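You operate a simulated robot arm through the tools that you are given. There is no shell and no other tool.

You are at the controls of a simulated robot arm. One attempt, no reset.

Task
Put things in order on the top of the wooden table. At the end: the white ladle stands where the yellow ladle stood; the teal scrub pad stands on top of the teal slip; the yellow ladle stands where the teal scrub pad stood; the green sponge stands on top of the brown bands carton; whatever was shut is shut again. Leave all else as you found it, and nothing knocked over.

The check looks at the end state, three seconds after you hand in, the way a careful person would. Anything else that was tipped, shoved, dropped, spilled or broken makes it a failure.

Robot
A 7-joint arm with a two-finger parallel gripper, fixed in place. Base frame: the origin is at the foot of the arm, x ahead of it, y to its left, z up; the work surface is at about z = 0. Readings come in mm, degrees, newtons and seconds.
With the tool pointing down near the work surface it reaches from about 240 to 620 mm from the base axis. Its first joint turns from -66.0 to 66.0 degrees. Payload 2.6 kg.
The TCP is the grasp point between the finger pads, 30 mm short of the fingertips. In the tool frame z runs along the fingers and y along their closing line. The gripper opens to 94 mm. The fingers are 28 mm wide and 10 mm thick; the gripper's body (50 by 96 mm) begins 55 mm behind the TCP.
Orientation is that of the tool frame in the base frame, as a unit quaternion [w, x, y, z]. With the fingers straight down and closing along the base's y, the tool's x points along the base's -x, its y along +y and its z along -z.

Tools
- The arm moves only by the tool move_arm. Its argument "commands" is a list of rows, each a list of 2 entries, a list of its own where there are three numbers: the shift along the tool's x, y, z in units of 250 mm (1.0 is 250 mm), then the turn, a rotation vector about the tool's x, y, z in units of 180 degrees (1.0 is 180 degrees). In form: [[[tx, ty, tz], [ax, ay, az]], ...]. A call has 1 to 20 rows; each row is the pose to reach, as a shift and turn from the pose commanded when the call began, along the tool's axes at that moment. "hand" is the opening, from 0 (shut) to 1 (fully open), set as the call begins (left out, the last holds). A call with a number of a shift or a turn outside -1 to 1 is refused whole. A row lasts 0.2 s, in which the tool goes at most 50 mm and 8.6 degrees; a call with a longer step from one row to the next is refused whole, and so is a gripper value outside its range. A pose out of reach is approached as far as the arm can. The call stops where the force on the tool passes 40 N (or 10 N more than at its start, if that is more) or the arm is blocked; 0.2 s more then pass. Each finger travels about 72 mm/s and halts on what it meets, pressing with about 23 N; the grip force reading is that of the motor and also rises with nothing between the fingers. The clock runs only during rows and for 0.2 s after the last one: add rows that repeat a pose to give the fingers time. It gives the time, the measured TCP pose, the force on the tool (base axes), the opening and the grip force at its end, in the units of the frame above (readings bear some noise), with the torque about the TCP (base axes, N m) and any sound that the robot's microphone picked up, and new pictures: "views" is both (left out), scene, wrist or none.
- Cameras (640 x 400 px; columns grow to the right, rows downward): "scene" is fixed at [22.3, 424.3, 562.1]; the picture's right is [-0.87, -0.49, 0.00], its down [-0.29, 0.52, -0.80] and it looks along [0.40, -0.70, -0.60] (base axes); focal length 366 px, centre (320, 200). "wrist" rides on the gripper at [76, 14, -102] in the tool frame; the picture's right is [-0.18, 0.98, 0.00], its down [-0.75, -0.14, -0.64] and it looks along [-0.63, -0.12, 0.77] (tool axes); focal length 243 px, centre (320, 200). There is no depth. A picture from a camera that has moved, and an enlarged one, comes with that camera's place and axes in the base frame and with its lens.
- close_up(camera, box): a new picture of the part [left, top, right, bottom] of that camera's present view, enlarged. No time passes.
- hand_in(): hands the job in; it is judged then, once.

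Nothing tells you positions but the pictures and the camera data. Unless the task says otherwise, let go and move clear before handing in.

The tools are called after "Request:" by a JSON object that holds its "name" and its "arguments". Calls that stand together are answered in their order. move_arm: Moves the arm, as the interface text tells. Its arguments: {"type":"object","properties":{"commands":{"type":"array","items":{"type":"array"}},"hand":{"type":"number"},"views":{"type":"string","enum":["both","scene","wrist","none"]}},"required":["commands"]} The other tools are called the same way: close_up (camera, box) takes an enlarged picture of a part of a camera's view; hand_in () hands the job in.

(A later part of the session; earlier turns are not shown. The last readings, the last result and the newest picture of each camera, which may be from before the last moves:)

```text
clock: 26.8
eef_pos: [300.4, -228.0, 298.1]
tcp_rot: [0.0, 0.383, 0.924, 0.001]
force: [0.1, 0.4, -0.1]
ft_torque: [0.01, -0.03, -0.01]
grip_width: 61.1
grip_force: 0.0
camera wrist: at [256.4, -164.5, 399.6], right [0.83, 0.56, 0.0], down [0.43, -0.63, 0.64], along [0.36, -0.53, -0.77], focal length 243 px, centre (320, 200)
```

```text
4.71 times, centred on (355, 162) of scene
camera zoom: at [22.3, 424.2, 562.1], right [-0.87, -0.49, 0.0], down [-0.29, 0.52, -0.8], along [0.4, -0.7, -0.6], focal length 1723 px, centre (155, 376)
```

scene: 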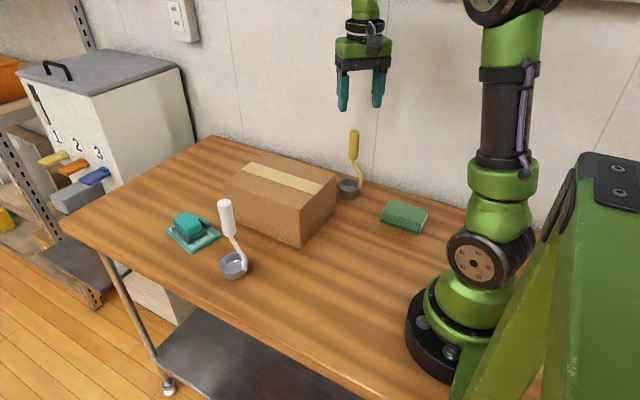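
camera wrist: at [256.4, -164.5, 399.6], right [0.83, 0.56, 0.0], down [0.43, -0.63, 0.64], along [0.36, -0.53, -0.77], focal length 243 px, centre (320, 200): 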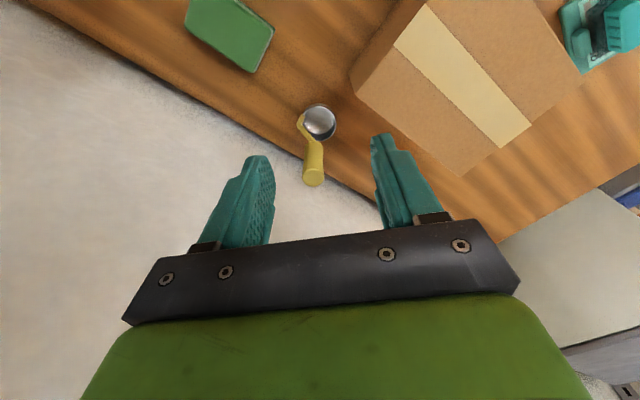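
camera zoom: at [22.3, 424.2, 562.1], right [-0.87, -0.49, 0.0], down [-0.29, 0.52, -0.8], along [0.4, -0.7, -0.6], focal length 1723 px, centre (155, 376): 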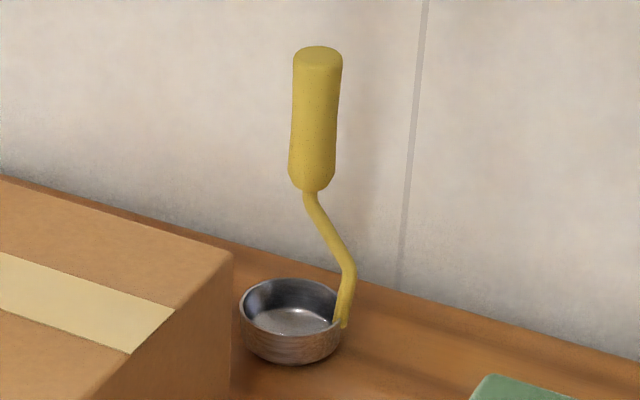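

From both cameras the yellow handle's axis is near (332, -288.5), running from z ≈ 110 to 185. The bowl is near (341, -290). I'll move right above the handle.

Request:
{"name": "move_arm", "arguments": {"commands": [[[-0.087, -0.027, 0], [0, 0, 0]], [[-0.174, -0.054, 0], [0, 0, 0]], [[-0.261, -0.08, 0], [0, 0, 0]], [[-0.261, -0.08, 0.08], [0, 0, 0]], [[-0.261, -0.08, 0.16], [0, 0, 0]], [[-0.261, -0.08, 0.2], [0, 0, 0]], [[-0.261, -0.08, 0.2], [0, 0, 0]]]}}

Request:
{"name": "close_up", "arguments": {"camera": "wrist", "box": [220, 50, 420, 200]}}

Request:
{"name": "close_up", "arguments": {"camera": "scene", "box": [310, 60, 410, 205]}}

```text
clock: 28.4
eef_pos: [333.4, -289.3, 249.5]
tcp_rot: [0.0, 0.383, 0.924, 0.0]
force: [-0.1, -0.6, -1.0]
ft_torque: [0.0, 0.02, 0.03]
grip_width: 61.0
grip_force: 0.0
camera wrist: at [289.6, -224.8, 351.9], right [0.83, 0.56, 0.0], down [0.43, -0.63, 0.64], along [0.36, -0.53, -0.77], focal length 243 px, centre (320, 200)
```

scene: 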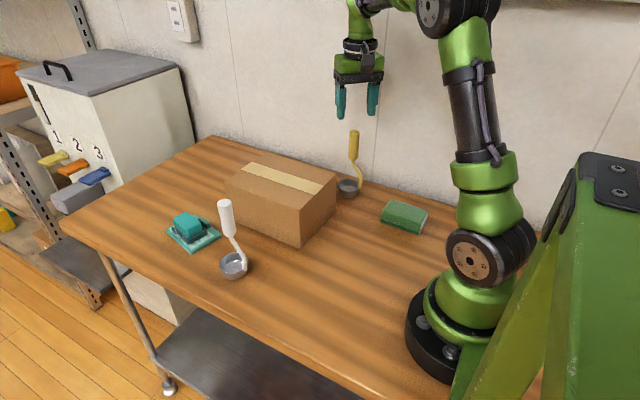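
wrist: 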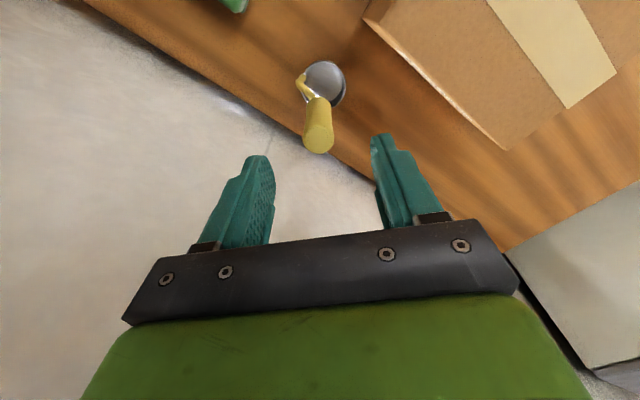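

```text
2.67 times, centred on (320, 125) of wrist
camera zoom: at [289.6, -224.8, 351.9], right [0.83, 0.56, 0.0], down [0.43, -0.63, 0.64], along [0.36, -0.53, -0.77], focal length 647 px, centre (320, 400)
```

zoom: 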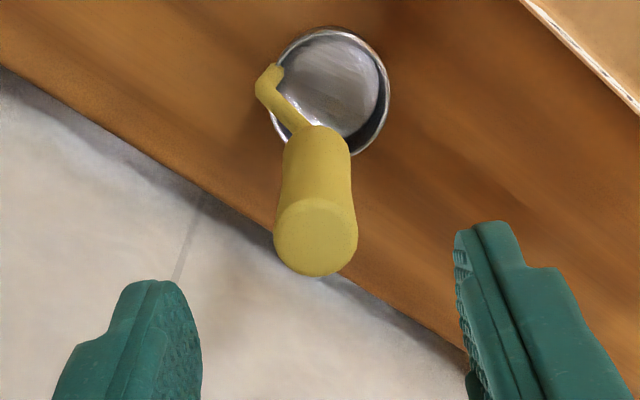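

```text
2.76 times, centred on (360, 132) of scene
camera zoom: at [22.3, 424.3, 562.1], right [-0.87, -0.49, 0.0], down [-0.29, 0.52, -0.8], along [0.4, -0.7, -0.6], focal length 1010 px, centre (210, 386)
```

zoom: 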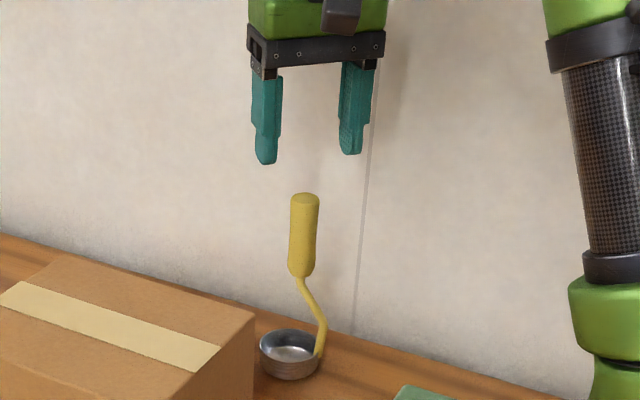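

Triangulating from two wrist views gives the bowl at (341, -292) with its rim at z ≈ 23. The middle of the handle is near (333.5, -291.5). I'll shift 3 mm and lower the open fingers around the top of the handle.

Request:
{"name": "move_arm", "arguments": {"commands": [[[-0.0085, -0.0085, 0.03], [0, 0, 0]], [[-0.0085, -0.0085, 0.1], [0, 0, 0]], [[-0.0085, -0.0085, 0.17], [0, 0, 0]], [[-0.0085, -0.0085, 0.24], [0, 0, 0]], [[-0.0085, -0.0085, 0.24], [0, 0, 0]]]}}

Request:
{"name": "close_up", "arguments": {"camera": "wrist", "box": [200, 0, 440, 240]}}

Request:
{"name": "close_up", "arguments": {"camera": "scene", "box": [310, 60, 410, 205]}}

```text
clock: 29.6
eef_pos: [333.7, -294.1, 189.5]
tcp_rot: [0.0, 0.383, 0.924, 0.0]
force: [0.9, 0.1, 0.1]
ft_torque: [-0.03, -0.02, -0.03]
grip_width: 61.2
grip_force: 0.0
camera wrist: at [289.8, -228.8, 292.0], right [0.83, 0.56, 0.0], down [0.43, -0.63, 0.64], along [0.36, -0.53, -0.77], focal length 243 px, centre (320, 200)
```

scene: 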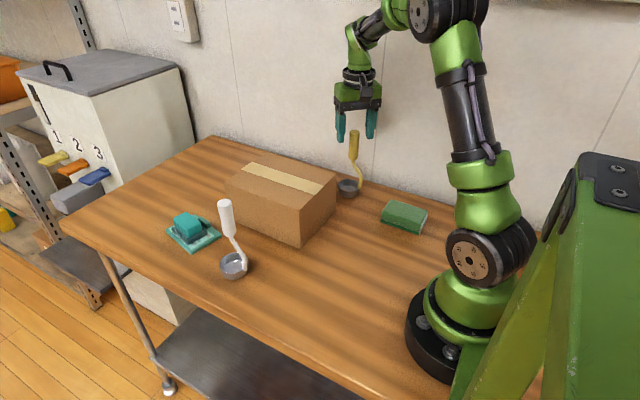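
wrist: 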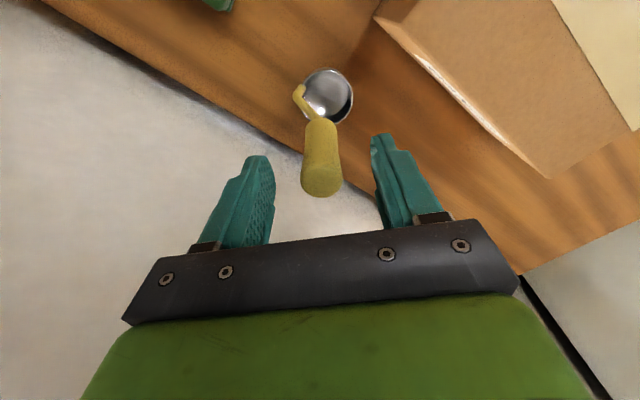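

```text
1.67 times, centred on (320, 120) of wrist
camera zoom: at [289.8, -228.8, 292.0], right [0.83, 0.56, 0.0], down [0.43, -0.63, 0.64], along [0.36, -0.53, -0.77], focal length 404 px, centre (320, 333)
```

zoom: 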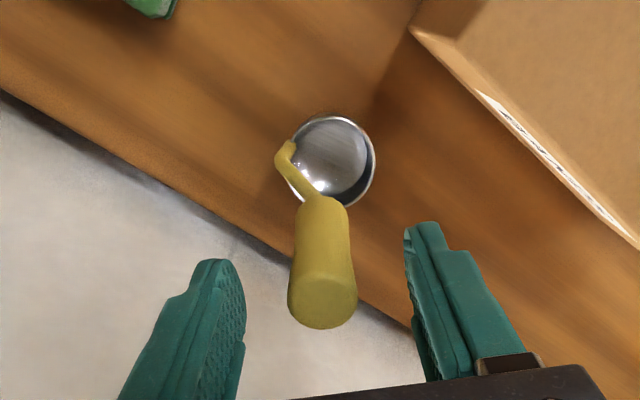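

```text
2.76 times, centred on (360, 132) of scene
camera zoom: at [22.3, 424.3, 562.1], right [-0.87, -0.49, 0.0], down [-0.29, 0.52, -0.8], along [0.4, -0.7, -0.6], focal length 1010 px, centre (210, 386)
```

zoom: 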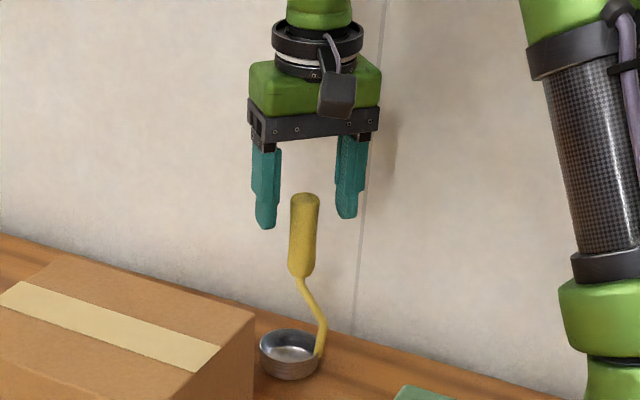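

The handle is centred between the fingers. I'll lower them around it, to TCP z ≈ 146.

Request:
{"name": "move_arm", "arguments": {"commands": [[[0, 0, 0.05], [0, 0, 0]], [[0, 0, 0.1], [0, 0, 0]], [[0, 0, 0.15], [0, 0, 0]], [[0, 0, 0.175], [0, 0, 0]], [[0, 0, 0.175], [0, 0, 0]]]}}

Request:
{"name": "close_up", "arguments": {"camera": "wrist", "box": [200, 0, 440, 240]}}

Request:
{"name": "close_up", "arguments": {"camera": "scene", "box": [310, 60, 410, 205]}}

```text
clock: 30.8
eef_pos: [333.8, -292.3, 145.8]
tcp_rot: [-0.001, 0.382, 0.924, 0.0]
force: [-0.1, 0.6, -0.5]
ft_torque: [0.01, -0.03, 0.03]
grip_width: 61.0
grip_force: 0.0
camera wrist: at [289.1, -228.1, 247.8], right [0.83, 0.56, 0.0], down [0.43, -0.63, 0.64], along [0.36, -0.53, -0.77], focal length 243 px, centre (320, 200)
```

scene: 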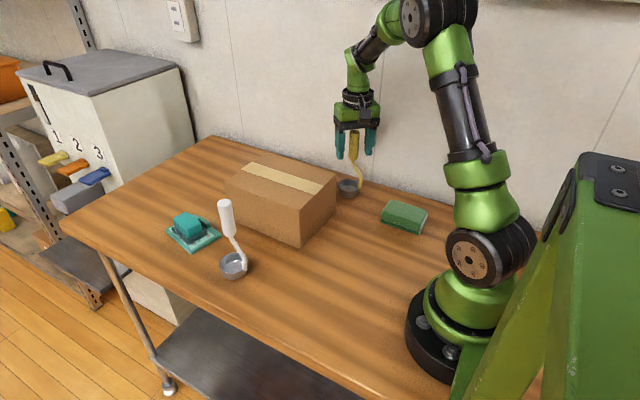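
wrist: 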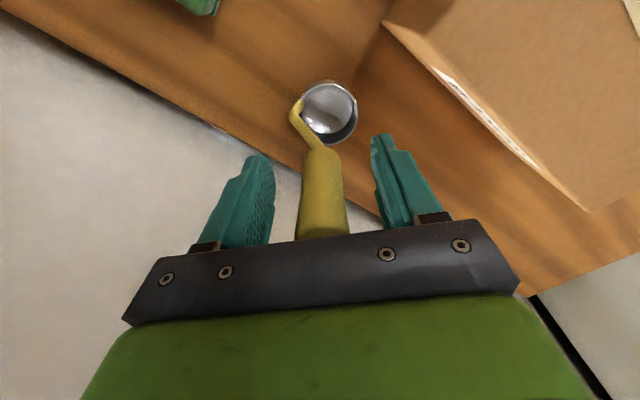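

```text
1.67 times, centred on (320, 120) of wrist
camera zoom: at [289.1, -228.1, 247.8], right [0.83, 0.56, 0.0], down [0.43, -0.63, 0.64], along [0.36, -0.53, -0.77], focal length 404 px, centre (320, 333)
```

zoom: 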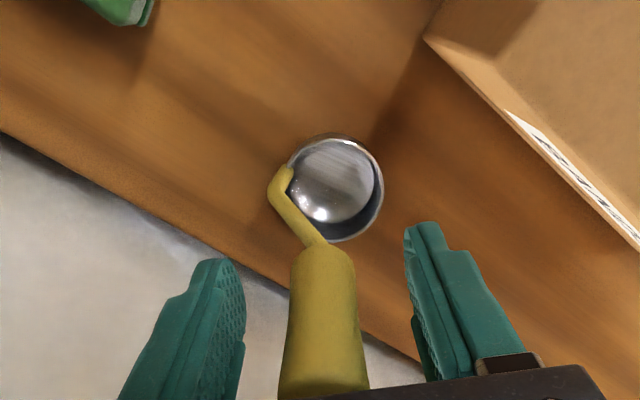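

```text
2.76 times, centred on (360, 132) of scene
camera zoom: at [22.3, 424.3, 562.1], right [-0.87, -0.49, 0.0], down [-0.29, 0.52, -0.8], along [0.4, -0.7, -0.6], focal length 1010 px, centre (210, 386)
```

zoom: 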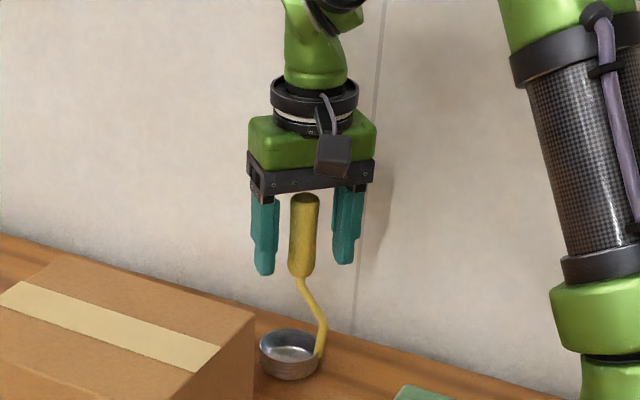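

The fingers straddle the handle evenly and nothing is touching. The bowl centre is at (340.5, -292.5), and I'll use that as the white ladle's target. I'll close in two stages.

Request:
{"name": "move_arm", "arguments": {"commands": [[[0, 0, 0], [0, 0, 0]], [[0, 0, 0], [0, 0, 0]], [[0, 0, 0], [0, 0, 0]]], "hand": 0.34, "views": "wrist"}}

Request:
{"name": "close_up", "arguments": {"camera": "wrist", "box": [200, 40, 440, 260]}}

```text
clock: 31.6
eef_pos: [333.5, -292.0, 145.3]
tcp_rot: [0.0, 0.383, 0.924, 0.0]
force: [0.2, -0.2, -0.1]
ft_torque: [-0.02, 0.0, -0.05]
grip_width: 32.0
grip_force: 0.0
camera wrist: at [289.1, -228.1, 248.0], right [0.83, 0.56, 0.0], down [0.43, -0.63, 0.64], along [0.36, -0.53, -0.77], focal length 243 px, centre (320, 200)
```

wrist: 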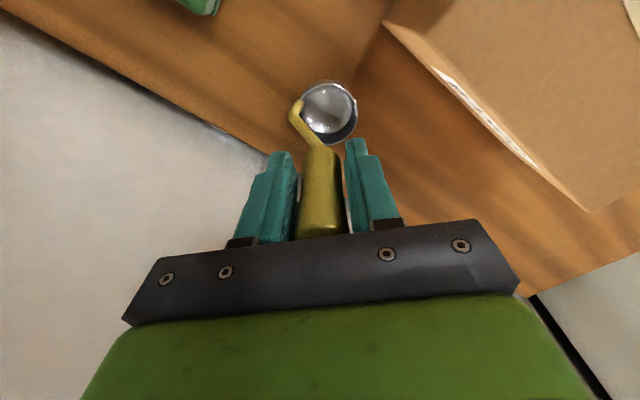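

```text
1.82 times, centred on (320, 150) of wrist
camera zoom: at [289.1, -228.1, 248.0], right [0.83, 0.56, 0.0], down [0.43, -0.63, 0.64], along [0.36, -0.53, -0.77], focal length 441 px, centre (320, 291)
```

zoom: 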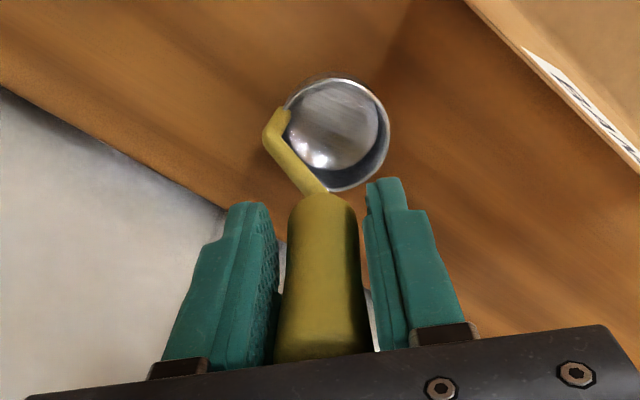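

It's centred with a few millimetres on each side. I'll close fully.

Request:
{"name": "move_arm", "arguments": {"commands": [[[0, 0, 0], [0, 0, 0]], [[0, 0, 0], [0, 0, 0]], [[0, 0, 0], [0, 0, 0]]], "hand": 0, "views": "wrist"}}

Request:
{"name": "close_up", "arguments": {"camera": "scene", "box": [310, 100, 410, 205]}}

Request:
{"name": "close_up", "arguments": {"camera": "wrist", "box": [200, 40, 440, 260]}}

```text
clock: 32.4
eef_pos: [333.4, -292.7, 145.9]
tcp_rot: [0.0, 0.383, 0.924, 0.0]
force: [-0.1, 0.8, 0.1]
ft_torque: [-0.01, -0.02, 0.0]
grip_width: 24.7
grip_force: 22.8
camera wrist: at [289.1, -228.1, 248.0], right [0.83, 0.56, 0.0], down [0.43, -0.63, 0.64], along [0.36, -0.53, -0.77], focal length 243 px, centre (320, 200)
```

wrist: 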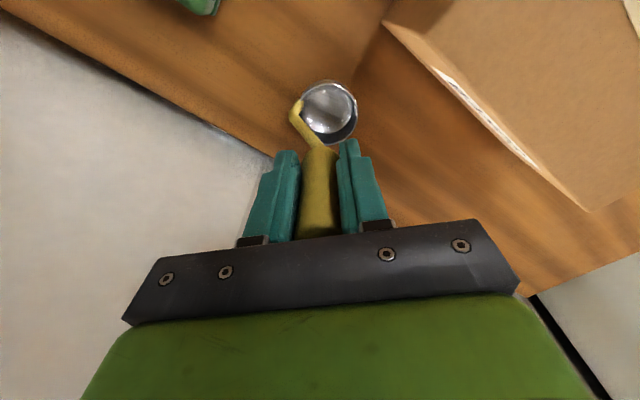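

```text
3.81 times, centred on (360, 152) of scene
camera zoom: at [22.3, 424.3, 562.1], right [-0.87, -0.49, 0.0], down [-0.29, 0.52, -0.8], along [0.4, -0.7, -0.6], focal length 1395 px, centre (168, 381)
```

zoom: 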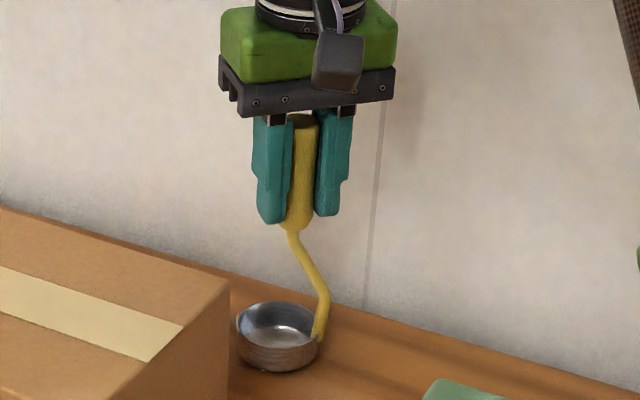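

```text
1.82 times, centred on (320, 150) of wrist
camera zoom: at [289.1, -228.1, 248.0], right [0.83, 0.56, 0.0], down [0.43, -0.63, 0.64], along [0.36, -0.53, -0.77], focal length 441 px, centre (320, 291)
```

zoom: 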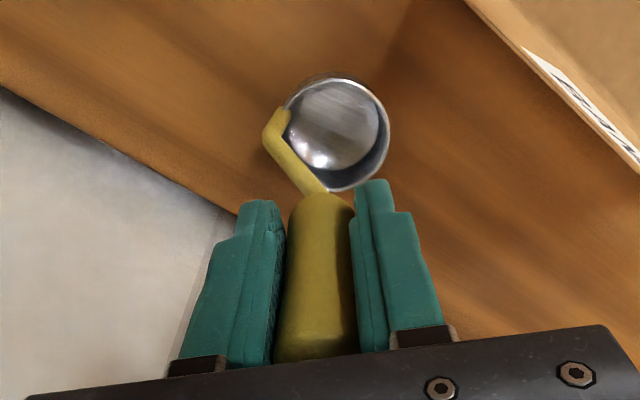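

I have it, at 24.7 mm, and the bowl hasn't shifted. I'll lift straight up.

Request:
{"name": "move_arm", "arguments": {"commands": [[[0, 0, -0.02], [0, 0, 0]], [[0, 0, -0.06], [0, 0, 0]], [[0, 0, -0.14], [0, 0, 0]], [[0, 0, -0.24], [0, 0, 0]], [[0, 0, -0.35], [0, 0, 0]], [[0, 0, -0.46], [0, 0, 0]], [[0, 0, -0.57], [0, 0, 0]], [[0, 0, -0.66], [0, 0, 0]], [[0, 0, -0.7], [0, 0, 0]], [[0, 0, -0.7], [0, 0, 0]]]}}

```text
clock: 34.6
eef_pos: [333.6, -292.1, 321.6]
tcp_rot: [-0.001, 0.383, 0.924, -0.001]
force: [-0.5, 0.4, -0.7]
ft_torque: [-0.01, -0.02, 0.02]
grip_width: 24.5
grip_force: 22.5
camera wrist: at [289.3, -229.1, 423.4], right [0.83, 0.56, 0.0], down [0.43, -0.63, 0.64], along [0.36, -0.53, -0.77], focal length 243 px, centre (320, 200)
```

scene: 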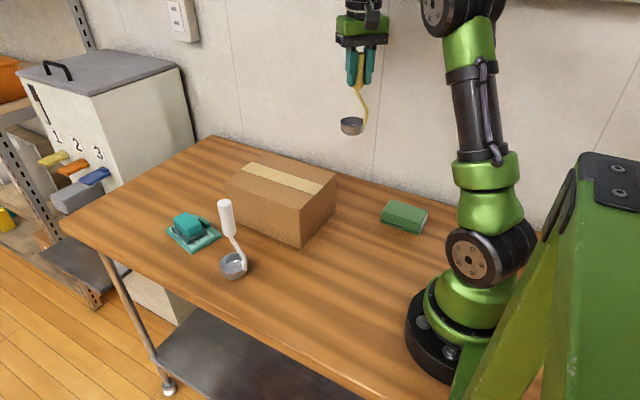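
wrist: 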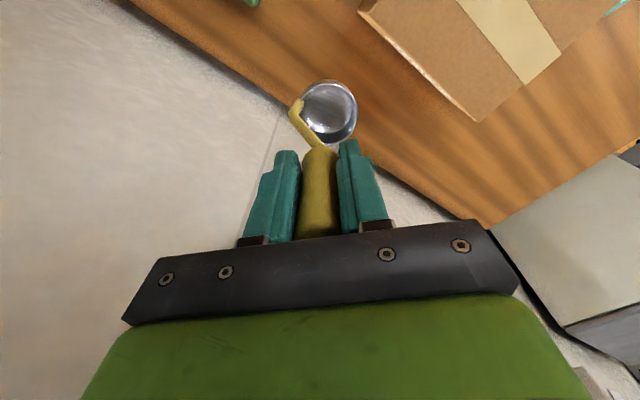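

The ladle hangs straight and steady. I'll carry it at height to above the scrub pad's old spot, keeping its heading.

Request:
{"name": "move_arm", "arguments": {"commands": [[[0.1, 0.068, 0], [0, 0, 0]], [[0.21, 0.142, 0], [0, 0, 0]], [[0.32, 0.216, 0], [0, 0, 0]], [[0.43, 0.29, 0], [0, 0, 0]], [[0.537, 0.363, 0], [0, 0, 0]]], "views": "none"}}

Request:
{"name": "move_arm", "arguments": {"commands": [[[0.11, 0.074, 0], [0, 0, 0]], [[0.22, 0.149, 0], [0, 0, 0]], [[0.33, 0.223, 0], [0, 0, 0]], [[0.44, 0.297, 0], [0, 0, 0]], [[0.537, 0.363, 0], [0, 0, 0]], [[0.537, 0.363, 0], [0, 0, 0]], [[0.537, 0.363, 0], [0, 0, 0]]]}}

```text
clock: 35.8
eef_pos: [301.3, -134.2, 320.7]
tcp_rot: [0.0, 0.383, 0.924, -0.001]
force: [0.5, 0.3, -1.5]
ft_torque: [0.02, -0.01, -0.02]
grip_width: 24.4
grip_force: 23.6
```

```text
clock: 37.4
eef_pos: [271.7, 25.9, 323.2]
tcp_rot: [0.0, 0.382, 0.924, 0.001]
force: [0.4, 0.3, -1.2]
ft_torque: [0.01, 0.0, 0.01]
grip_width: 24.6
grip_force: 23.2
camera wrist: at [227.6, 90.5, 425.8], right [0.83, 0.56, 0.0], down [0.43, -0.63, 0.64], along [0.36, -0.53, -0.77], focal length 243 px, centre (320, 200)
```

scene: 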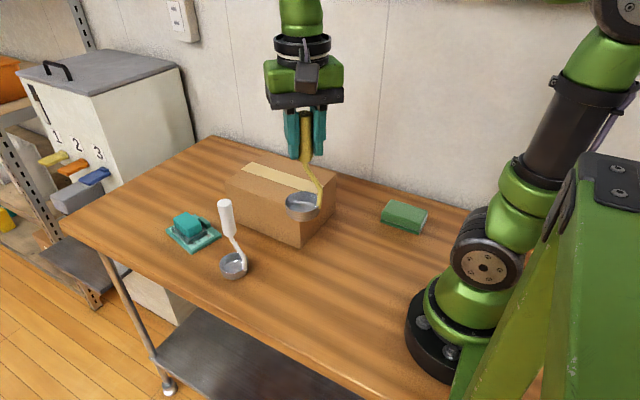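
wrist: 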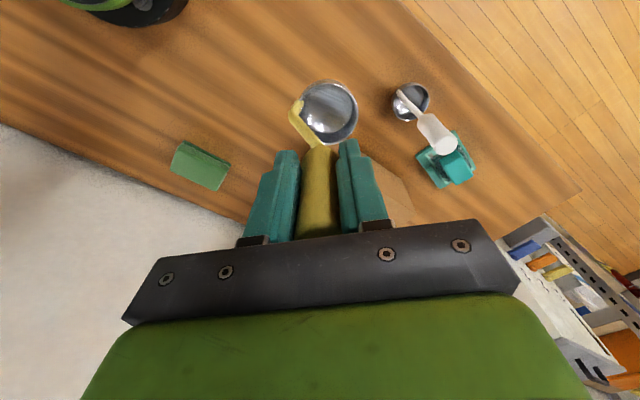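

The bowl is over (280, 28). I'll correct by 3 mm in y and lower most of the way.

Request:
{"name": "move_arm", "arguments": {"commands": [[[-0.0085, -0.0085, 0.06], [0, 0, 0]], [[-0.0085, -0.0085, 0.16], [0, 0, 0]], [[-0.0085, -0.0085, 0.26], [0, 0, 0]], [[-0.0085, -0.0085, 0.36], [0, 0, 0]], [[-0.0085, -0.0085, 0.46], [0, 0, 0]], [[-0.0085, -0.0085, 0.55], [0, 0, 0]], [[-0.0085, -0.0085, 0.62], [0, 0, 0]], [[-0.0085, -0.0085, 0.62], [0, 0, 0]]]}}

Request:
{"name": "close_up", "arguments": {"camera": "scene", "box": [260, 170, 360, 320]}}

Request:
{"name": "close_up", "arguments": {"camera": "wrist", "box": [240, 60, 400, 220]}}

```text
clock: 39.2
eef_pos: [272.3, 23.8, 165.8]
tcp_rot: [0.0, 0.383, 0.924, 0.001]
force: [0.0, 0.2, -1.3]
ft_torque: [-0.03, 0.01, -0.02]
grip_width: 24.5
grip_force: 22.8
camera wrist: at [227.7, 87.6, 268.3], right [0.83, 0.56, 0.0], down [0.43, -0.63, 0.64], along [0.36, -0.53, -0.77], focal length 243 px, centre (320, 200)
```

scene: 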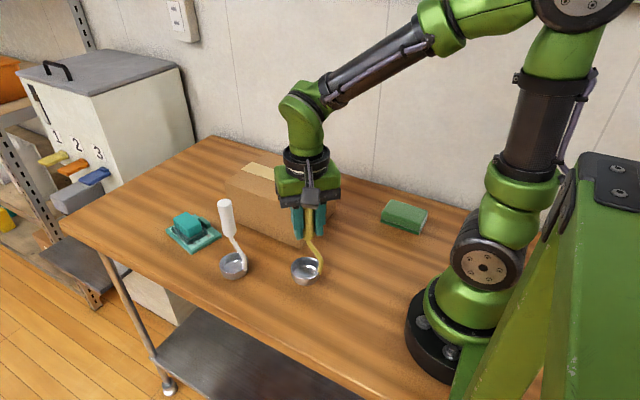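
wrist: 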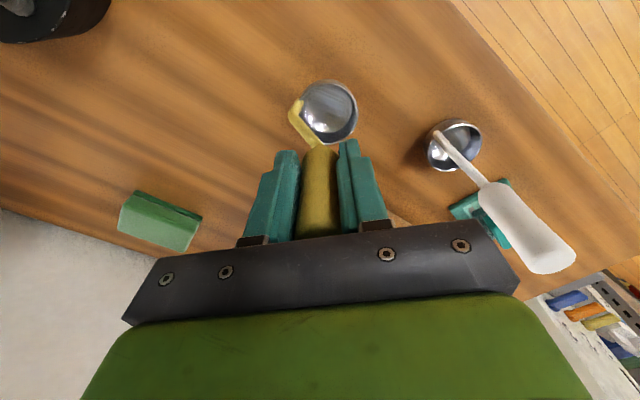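

```text
2.67 times, centred on (310, 245) of scene
camera zoom: at [22.3, 424.3, 562.1], right [-0.87, -0.49, 0.0], down [-0.29, 0.52, -0.8], along [0.4, -0.7, -0.6], focal length 976 px, centre (347, 80)
```

zoom: 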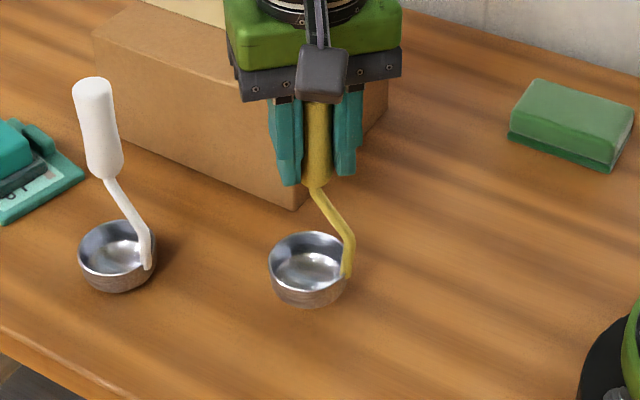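

```text
2.50 times, centred on (320, 140) of wrist
camera zoom: at [227.7, 87.6, 268.3], right [0.83, 0.56, 0.0], down [0.43, -0.63, 0.64], along [0.36, -0.53, -0.77], focal length 606 px, centre (320, 350)
```

zoom: 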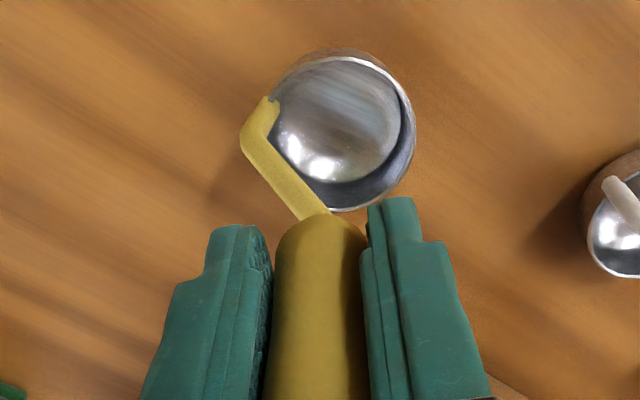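

The bowl is over (279, 23) and about 20 mm up. I'll lower it slowly until it touches.

Request:
{"name": "move_arm", "arguments": {"commands": [[[0.002, 0.003, 0.03], [0, 0, 0]], [[0.002, 0.003, 0.055], [0, 0, 0]], [[0.002, 0.003, 0.068], [0, 0, 0]], [[0.002, 0.003, 0.074], [0, 0, 0]], [[0.002, 0.003, 0.074], [0, 0, 0]]], "views": "none"}}

Request:
{"name": "move_arm", "arguments": {"commands": [[[0, 0, 0.003], [0, 0, 0]], [[0, 0, 0.006], [0, 0, 0]], [[0, 0, 0.006], [0, 0, 0]]], "views": "scene"}}

```text
clock: 40.4
eef_pos: [271.6, 24.1, 146.4]
tcp_rot: [0.0, 0.382, 0.924, 0.0]
force: [-1.0, -0.5, -1.3]
ft_torque: [0.01, 0.02, 0.04]
grip_width: 24.4
grip_force: 22.8
```

```text
clock: 41.2
eef_pos: [272.9, 25.9, 144.9]
tcp_rot: [0.001, 0.383, 0.924, 0.001]
force: [-0.5, -0.7, -1.2]
ft_torque: [0.0, 0.04, 0.0]
grip_width: 24.5
grip_force: 22.9
```

scene: 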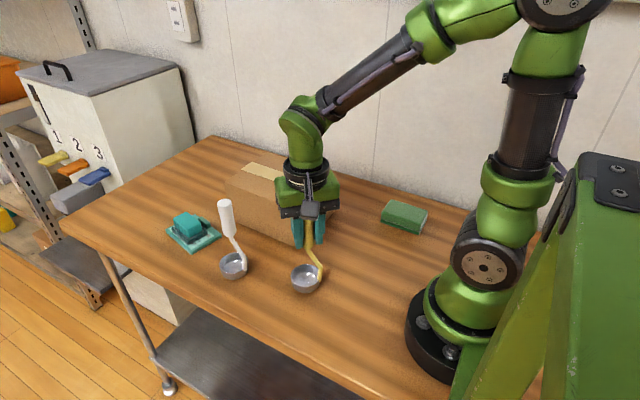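

No contact yet at z ≈ 145. I'll continue in 1 mm steps.

Request:
{"name": "move_arm", "arguments": {"commands": [[[0, 0, 0.003], [0, 0, 0]], [[0, 0, 0.006], [0, 0, 0]], [[0, 0, 0.006], [0, 0, 0]]], "views": "none"}}

```text
clock: 42.0
eef_pos: [273.0, 24.5, 144.2]
tcp_rot: [0.002, 0.382, 0.924, 0.001]
force: [-6.9, -1.8, 31.8]
ft_torque: [-0.44, 0.31, -0.05]
grip_width: 24.4
grip_force: 23.2
```

It touched down firmly, so I'll back off a little to take out the load before releasing.

Request:
{"name": "move_arm", "arguments": {"commands": [[[0, 0, -0.002], [0, 0, 0]], [[0, 0, -0.004], [0, 0, 0]], [[0, 0, -0.004], [0, 0, 0]]], "views": "both"}}

Request:
{"name": "close_up", "arguments": {"camera": "scene", "box": [260, 180, 360, 310]}}

Request:
{"name": "close_up", "arguments": {"camera": "wrist", "box": [240, 60, 400, 220]}}

```text
clock: 42.8
eef_pos: [273.5, 23.1, 144.7]
tcp_rot: [0.001, 0.382, 0.924, 0.001]
force: [3.7, -0.4, 16.1]
ft_torque: [-0.23, -0.72, 0.02]
grip_width: 24.1
grip_force: 23.2
camera wrist: at [228.7, 87.6, 247.3], right [0.82, 0.57, 0.0], down [0.43, -0.63, 0.64], along [0.37, -0.53, -0.77], focal length 243 px, centre (320, 200)
```

scene: 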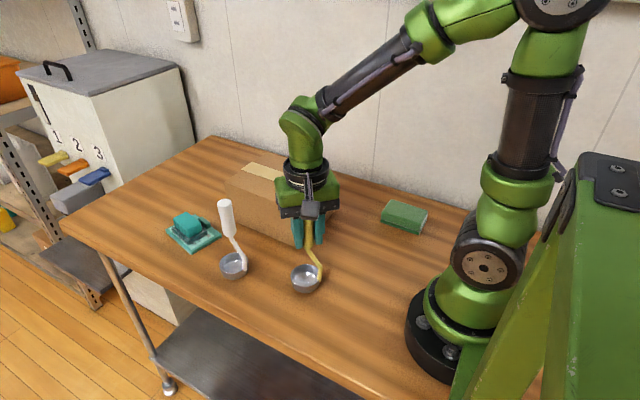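
wrist: 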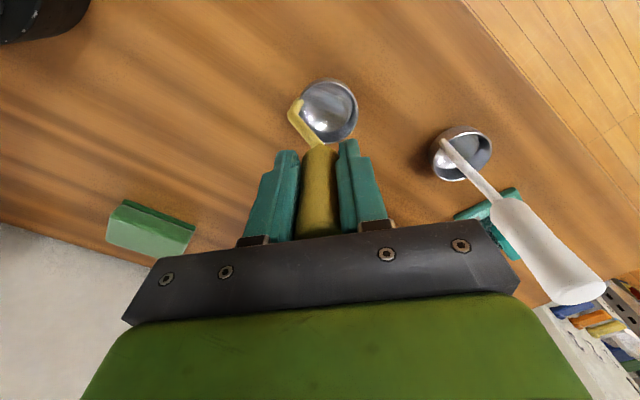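

```text
3.08 times, centred on (310, 245) of scene
camera zoom: at [22.3, 424.3, 562.1], right [-0.87, -0.49, 0.0], down [-0.29, 0.52, -0.8], along [0.4, -0.7, -0.6], focal length 1127 px, centre (351, 62)
```

zoom: 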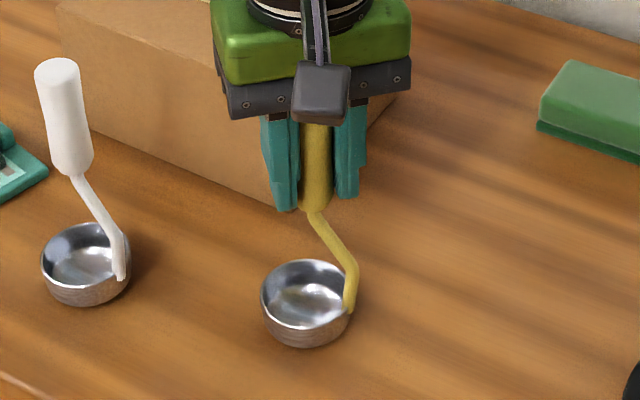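

```text
2.50 times, centred on (320, 140) of wrist
camera zoom: at [228.7, 87.6, 247.3], right [0.82, 0.57, 0.0], down [0.43, -0.63, 0.64], along [0.37, -0.53, -0.77], focal length 606 px, centre (320, 350)
```

zoom: 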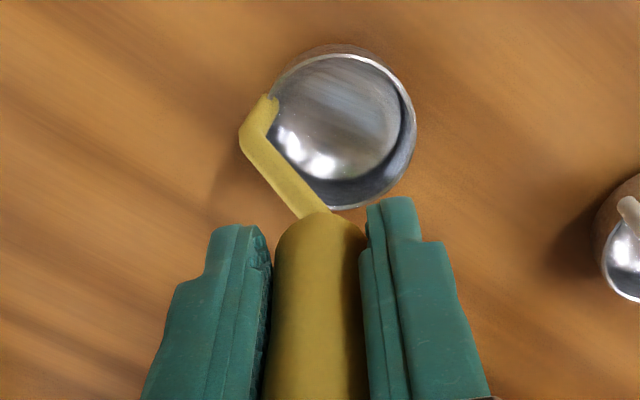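

There's still 16 N on it, so I'll ease up a little more before opening.

Request:
{"name": "move_arm", "arguments": {"commands": [[[0, 0, -0.001], [0, 0, 0]], [[0, 0, -0.002], [0, 0, 0]], [[0, 0, -0.002], [0, 0, 0]]], "views": "none"}}

```text
clock: 43.6
eef_pos: [271.5, 24.6, 144.1]
tcp_rot: [-0.001, 0.382, 0.924, 0.0]
force: [1.1, 0.4, 2.7]
ft_torque: [-0.08, -0.31, 0.02]
grip_width: 24.2
grip_force: 23.1
```

Only about 3 N remains. I'll open the fingers gently.

Request:
{"name": "move_arm", "arguments": {"commands": [[[0, 0, 0], [0, 0, 0]], [[0, 0, 0], [0, 0, 0]], [[0, 0, 0], [0, 0, 0]]], "hand": 0.36, "views": "wrist"}}

Request:
{"name": "close_up", "arguments": {"camera": "scene", "box": [260, 180, 360, 310]}}

Request:
{"name": "close_up", "arguments": {"camera": "wrist", "box": [240, 60, 400, 220]}}

```text
clock: 44.4
eef_pos: [271.9, 23.8, 144.9]
tcp_rot: [0.0, 0.382, 0.924, 0.0]
force: [0.4, 0.2, -0.5]
ft_torque: [0.01, 0.03, 0.02]
grip_width: 33.7
grip_force: 0.1
camera wrist: at [227.9, 88.1, 248.0], right [0.83, 0.56, 0.0], down [0.43, -0.63, 0.64], along [0.36, -0.53, -0.77], focal length 243 px, centre (320, 200)
```

wrist: 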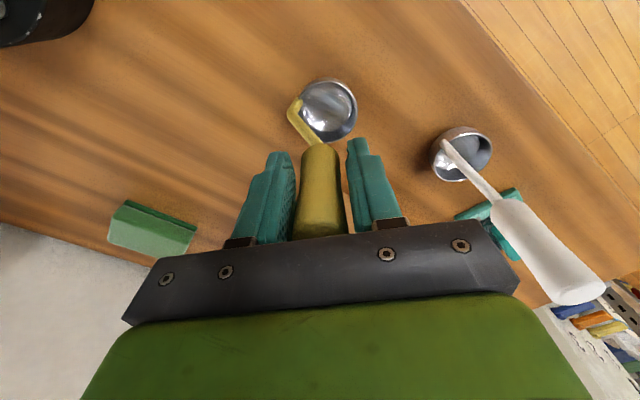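

```text
3.08 times, centred on (310, 245) of scene
camera zoom: at [22.3, 424.3, 562.1], right [-0.87, -0.49, 0.0], down [-0.29, 0.52, -0.8], along [0.4, -0.7, -0.6], focal length 1127 px, centre (351, 62)
```

zoom: 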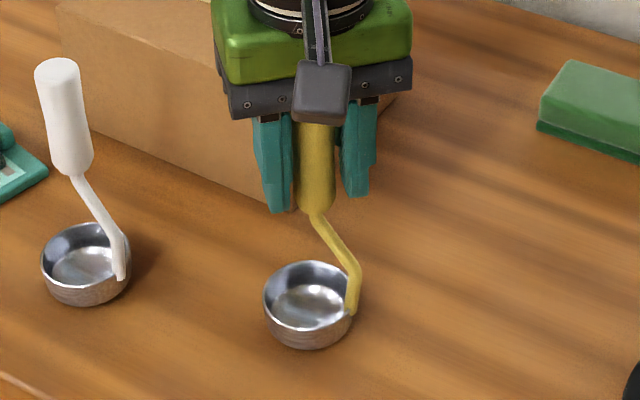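

```text
2.50 times, centred on (320, 140) of wrist
camera zoom: at [227.9, 88.1, 248.0], right [0.83, 0.56, 0.0], down [0.43, -0.63, 0.64], along [0.36, -0.53, -0.77], focal length 606 px, centre (320, 350)
```

zoom: 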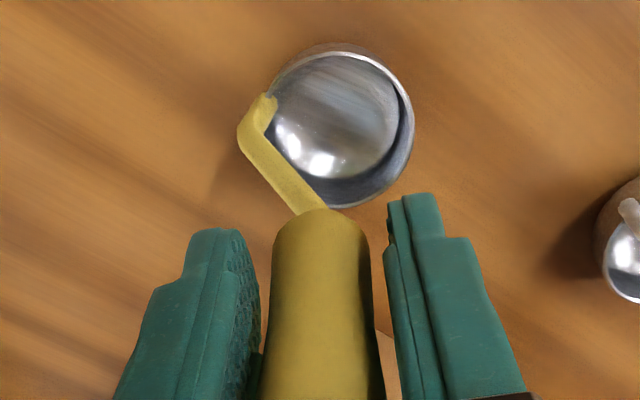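

The yellow ladle stands by itself with its bowl at about (279, 24.5). I'll open wider and lift straight up, clear of the handle.

Request:
{"name": "move_arm", "arguments": {"commands": [[[0, 0, 0], [0, 0, 0]], [[0, 0, 0], [0, 0, 0]], [[0, 0, 0], [0, 0, 0]], [[0, 0, -0.06], [0, 0, 0]], [[0, 0, -0.14], [0, 0, 0]], [[0, 0, -0.24], [0, 0, 0]], [[0, 0, -0.35], [0, 0, 0]], [[0, 0, -0.46], [0, 0, 0]], [[0, 0, -0.57], [0, 0, 0]], [[0, 0, -0.63], [0, 0, 0]], [[0, 0, -0.63], [0, 0, 0]]], "hand": 0.65}}

Request:
{"name": "close_up", "arguments": {"camera": "scene", "box": [200, 160, 360, 310]}}

```text
clock: 46.8
eef_pos: [272.9, 21.3, 303.8]
tcp_rot: [0.0, 0.383, 0.924, -0.001]
force: [-0.3, 0.1, -0.7]
ft_torque: [0.0, -0.02, -0.01]
grip_width: 60.9
grip_force: 0.1
camera wrist: at [229.0, 85.6, 405.7], right [0.83, 0.56, 0.0], down [0.43, -0.63, 0.64], along [0.36, -0.53, -0.77], focal length 243 px, centre (320, 200)
```

scene: 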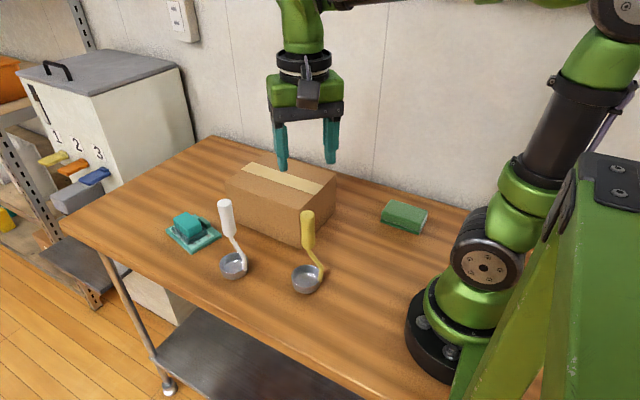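
wrist: 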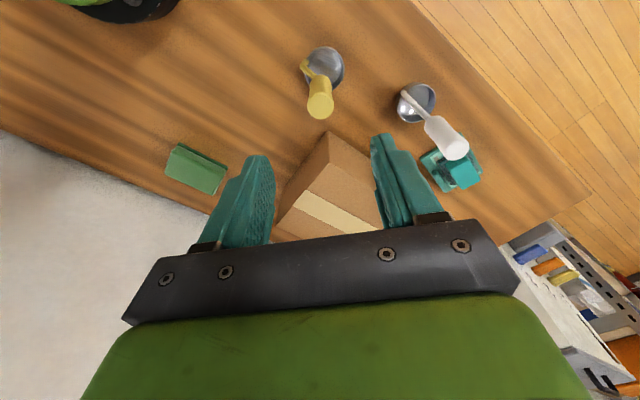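

```text
2.67 times, centred on (280, 235) of scene
camera zoom: at [22.3, 424.3, 562.1], right [-0.87, -0.49, 0.0], down [-0.29, 0.52, -0.8], along [0.4, -0.7, -0.6], focal length 976 px, centre (427, 107)
```

zoom: 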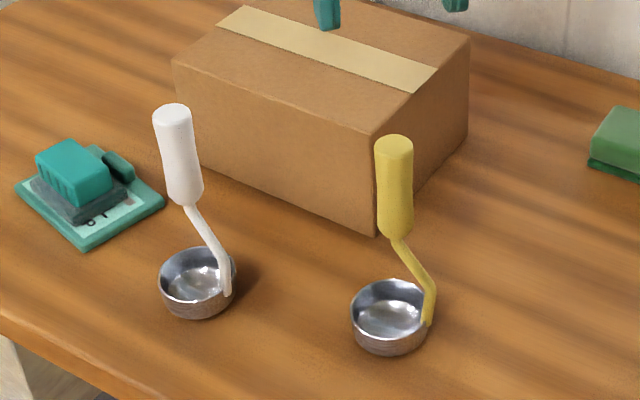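

The yellow ladle stands upright on the pad's old spot. Next is the white ladle, whose handle top looks to be near (411, 65); I'll move above it with the same tool heading.

Request:
{"name": "move_arm", "arguments": {"commands": [[[-0.066, 0.129, 0], [0, 0, 0]], [[-0.133, 0.258, 0], [0, 0, 0]], [[-0.2, 0.387, 0], [0, 0, 0]], [[-0.266, 0.516, 0], [0, 0, 0]], [[-0.266, 0.516, 0.08], [0, 0, 0]], [[-0.266, 0.516, 0.16], [0, 0, 0]], [[-0.266, 0.516, 0.21], [0, 0, 0]], [[-0.266, 0.516, 0.21], [0, 0, 0]]]}}

Request:
{"name": "close_up", "arguments": {"camera": "wrist", "box": [220, 30, 420, 230]}}

Request:
{"name": "close_up", "arguments": {"camera": "scene", "box": [180, 120, 280, 290]}}

```text
clock: 48.6
eef_pos: [411.0, 68.4, 248.5]
tcp_rot: [0.0, 0.382, 0.924, 0.0]
force: [-0.2, -0.3, -0.2]
ft_torque: [-0.02, 0.0, 0.0]
grip_width: 61.2
grip_force: 0.1
camera wrist: at [366.4, 132.6, 352.6], right [0.83, 0.56, 0.0], down [0.43, -0.63, 0.64], along [0.36, -0.53, -0.77], focal length 243 px, centre (320, 200)
```

scene: 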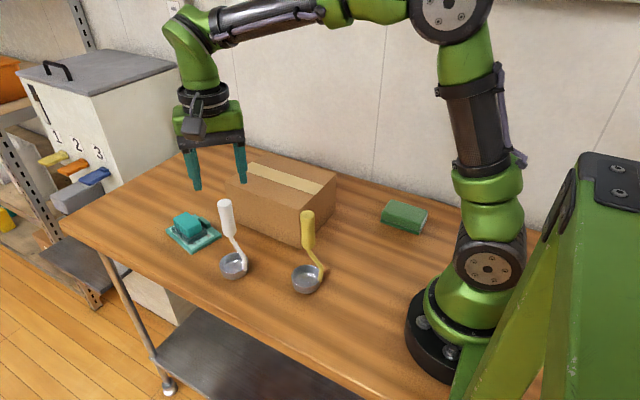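
wrist: 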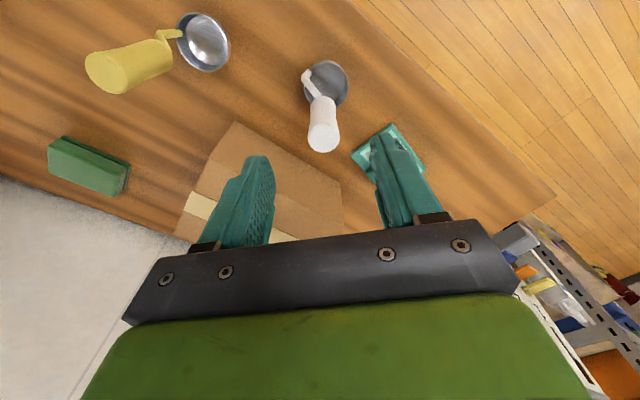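

```text
2.00 times, centred on (320, 130) of wrist
camera zoom: at [366.4, 132.6, 352.6], right [0.83, 0.56, 0.0], down [0.43, -0.63, 0.64], along [0.36, -0.53, -0.77], focal length 485 px, centre (320, 340)
```

zoom: 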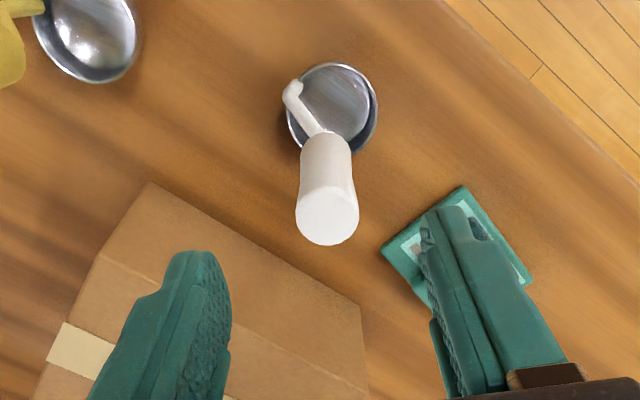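

```text
2.35 times, centred on (230, 205) of scene
camera zoom: at [22.3, 424.3, 562.1], right [-0.87, -0.49, 0.0], down [-0.29, 0.52, -0.8], along [0.4, -0.7, -0.6], focal length 862 px, centre (532, 188)
```

zoom: 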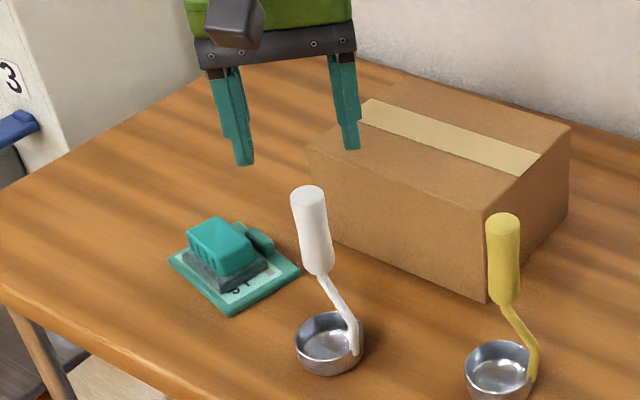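

The view nearly matches the yellow ladle's. The white bowl is at about (420, 68) and the middle of its handle at about (412.5, 69). I'll lower the fingers around the top of the handle.

Request:
{"name": "move_arm", "arguments": {"commands": [[[-0.0065, 0.0068, 0.03], [0, 0, 0]], [[-0.0065, 0.0068, 0.1], [0, 0, 0]], [[-0.0065, 0.0068, 0.17], [0, 0, 0]], [[-0.0065, 0.0068, 0.24], [0, 0, 0]], [[-0.0065, 0.0068, 0.24], [0, 0, 0]]]}}

Request:
{"name": "close_up", "arguments": {"camera": "wrist", "box": [200, 0, 440, 240]}}

Request:
{"name": "close_up", "arguments": {"camera": "scene", "box": [170, 130, 290, 290]}}

```text
clock: 49.8
eef_pos: [414.6, 68.5, 190.0]
tcp_rot: [0.0, 0.383, 0.924, 0.0]
force: [-0.6, 0.0, -0.1]
ft_torque: [0.02, 0.01, 0.01]
grip_width: 61.2
grip_force: 0.0
camera wrist: at [369.6, 132.4, 292.6], right [0.83, 0.56, 0.0], down [0.43, -0.63, 0.64], along [0.36, -0.53, -0.77], focal length 243 px, centre (320, 200)
```

scene: 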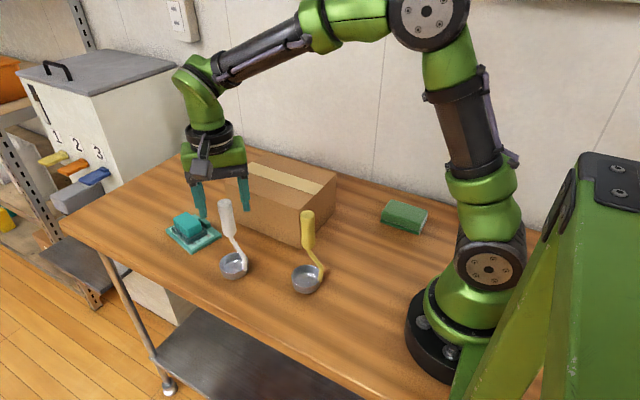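
wrist: 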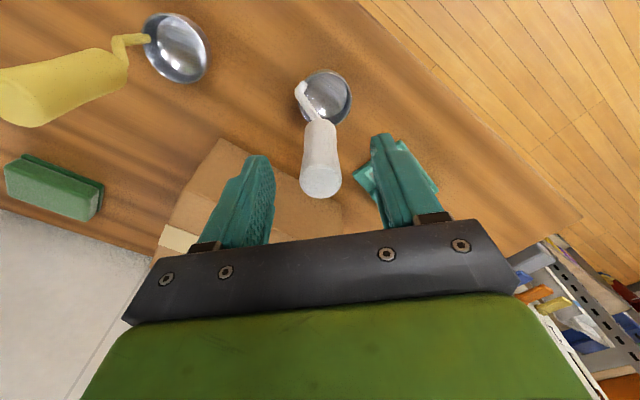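

```text
1.67 times, centred on (320, 120) of wrist
camera zoom: at [369.6, 132.4, 292.6], right [0.83, 0.56, 0.0], down [0.43, -0.63, 0.64], along [0.36, -0.53, -0.77], focal length 404 px, centre (320, 333)
```

zoom: 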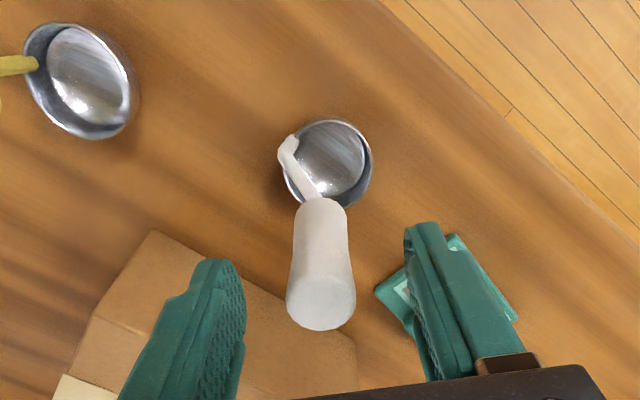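

```text
2.50 times, centred on (230, 210) of scene
camera zoom: at [22.3, 424.3, 562.1], right [-0.87, -0.49, 0.0], down [-0.29, 0.52, -0.8], along [0.4, -0.7, -0.6], focal length 915 px, centre (545, 175)
```

zoom: 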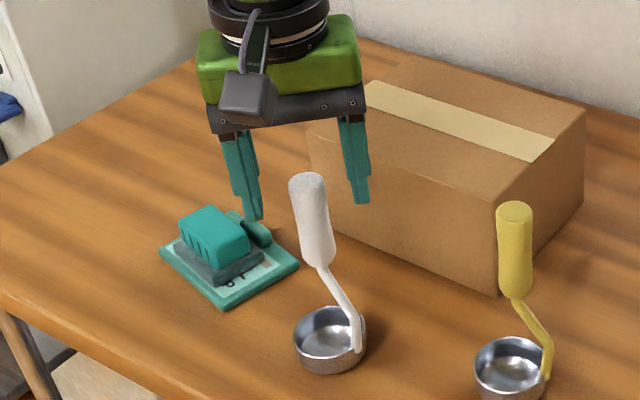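

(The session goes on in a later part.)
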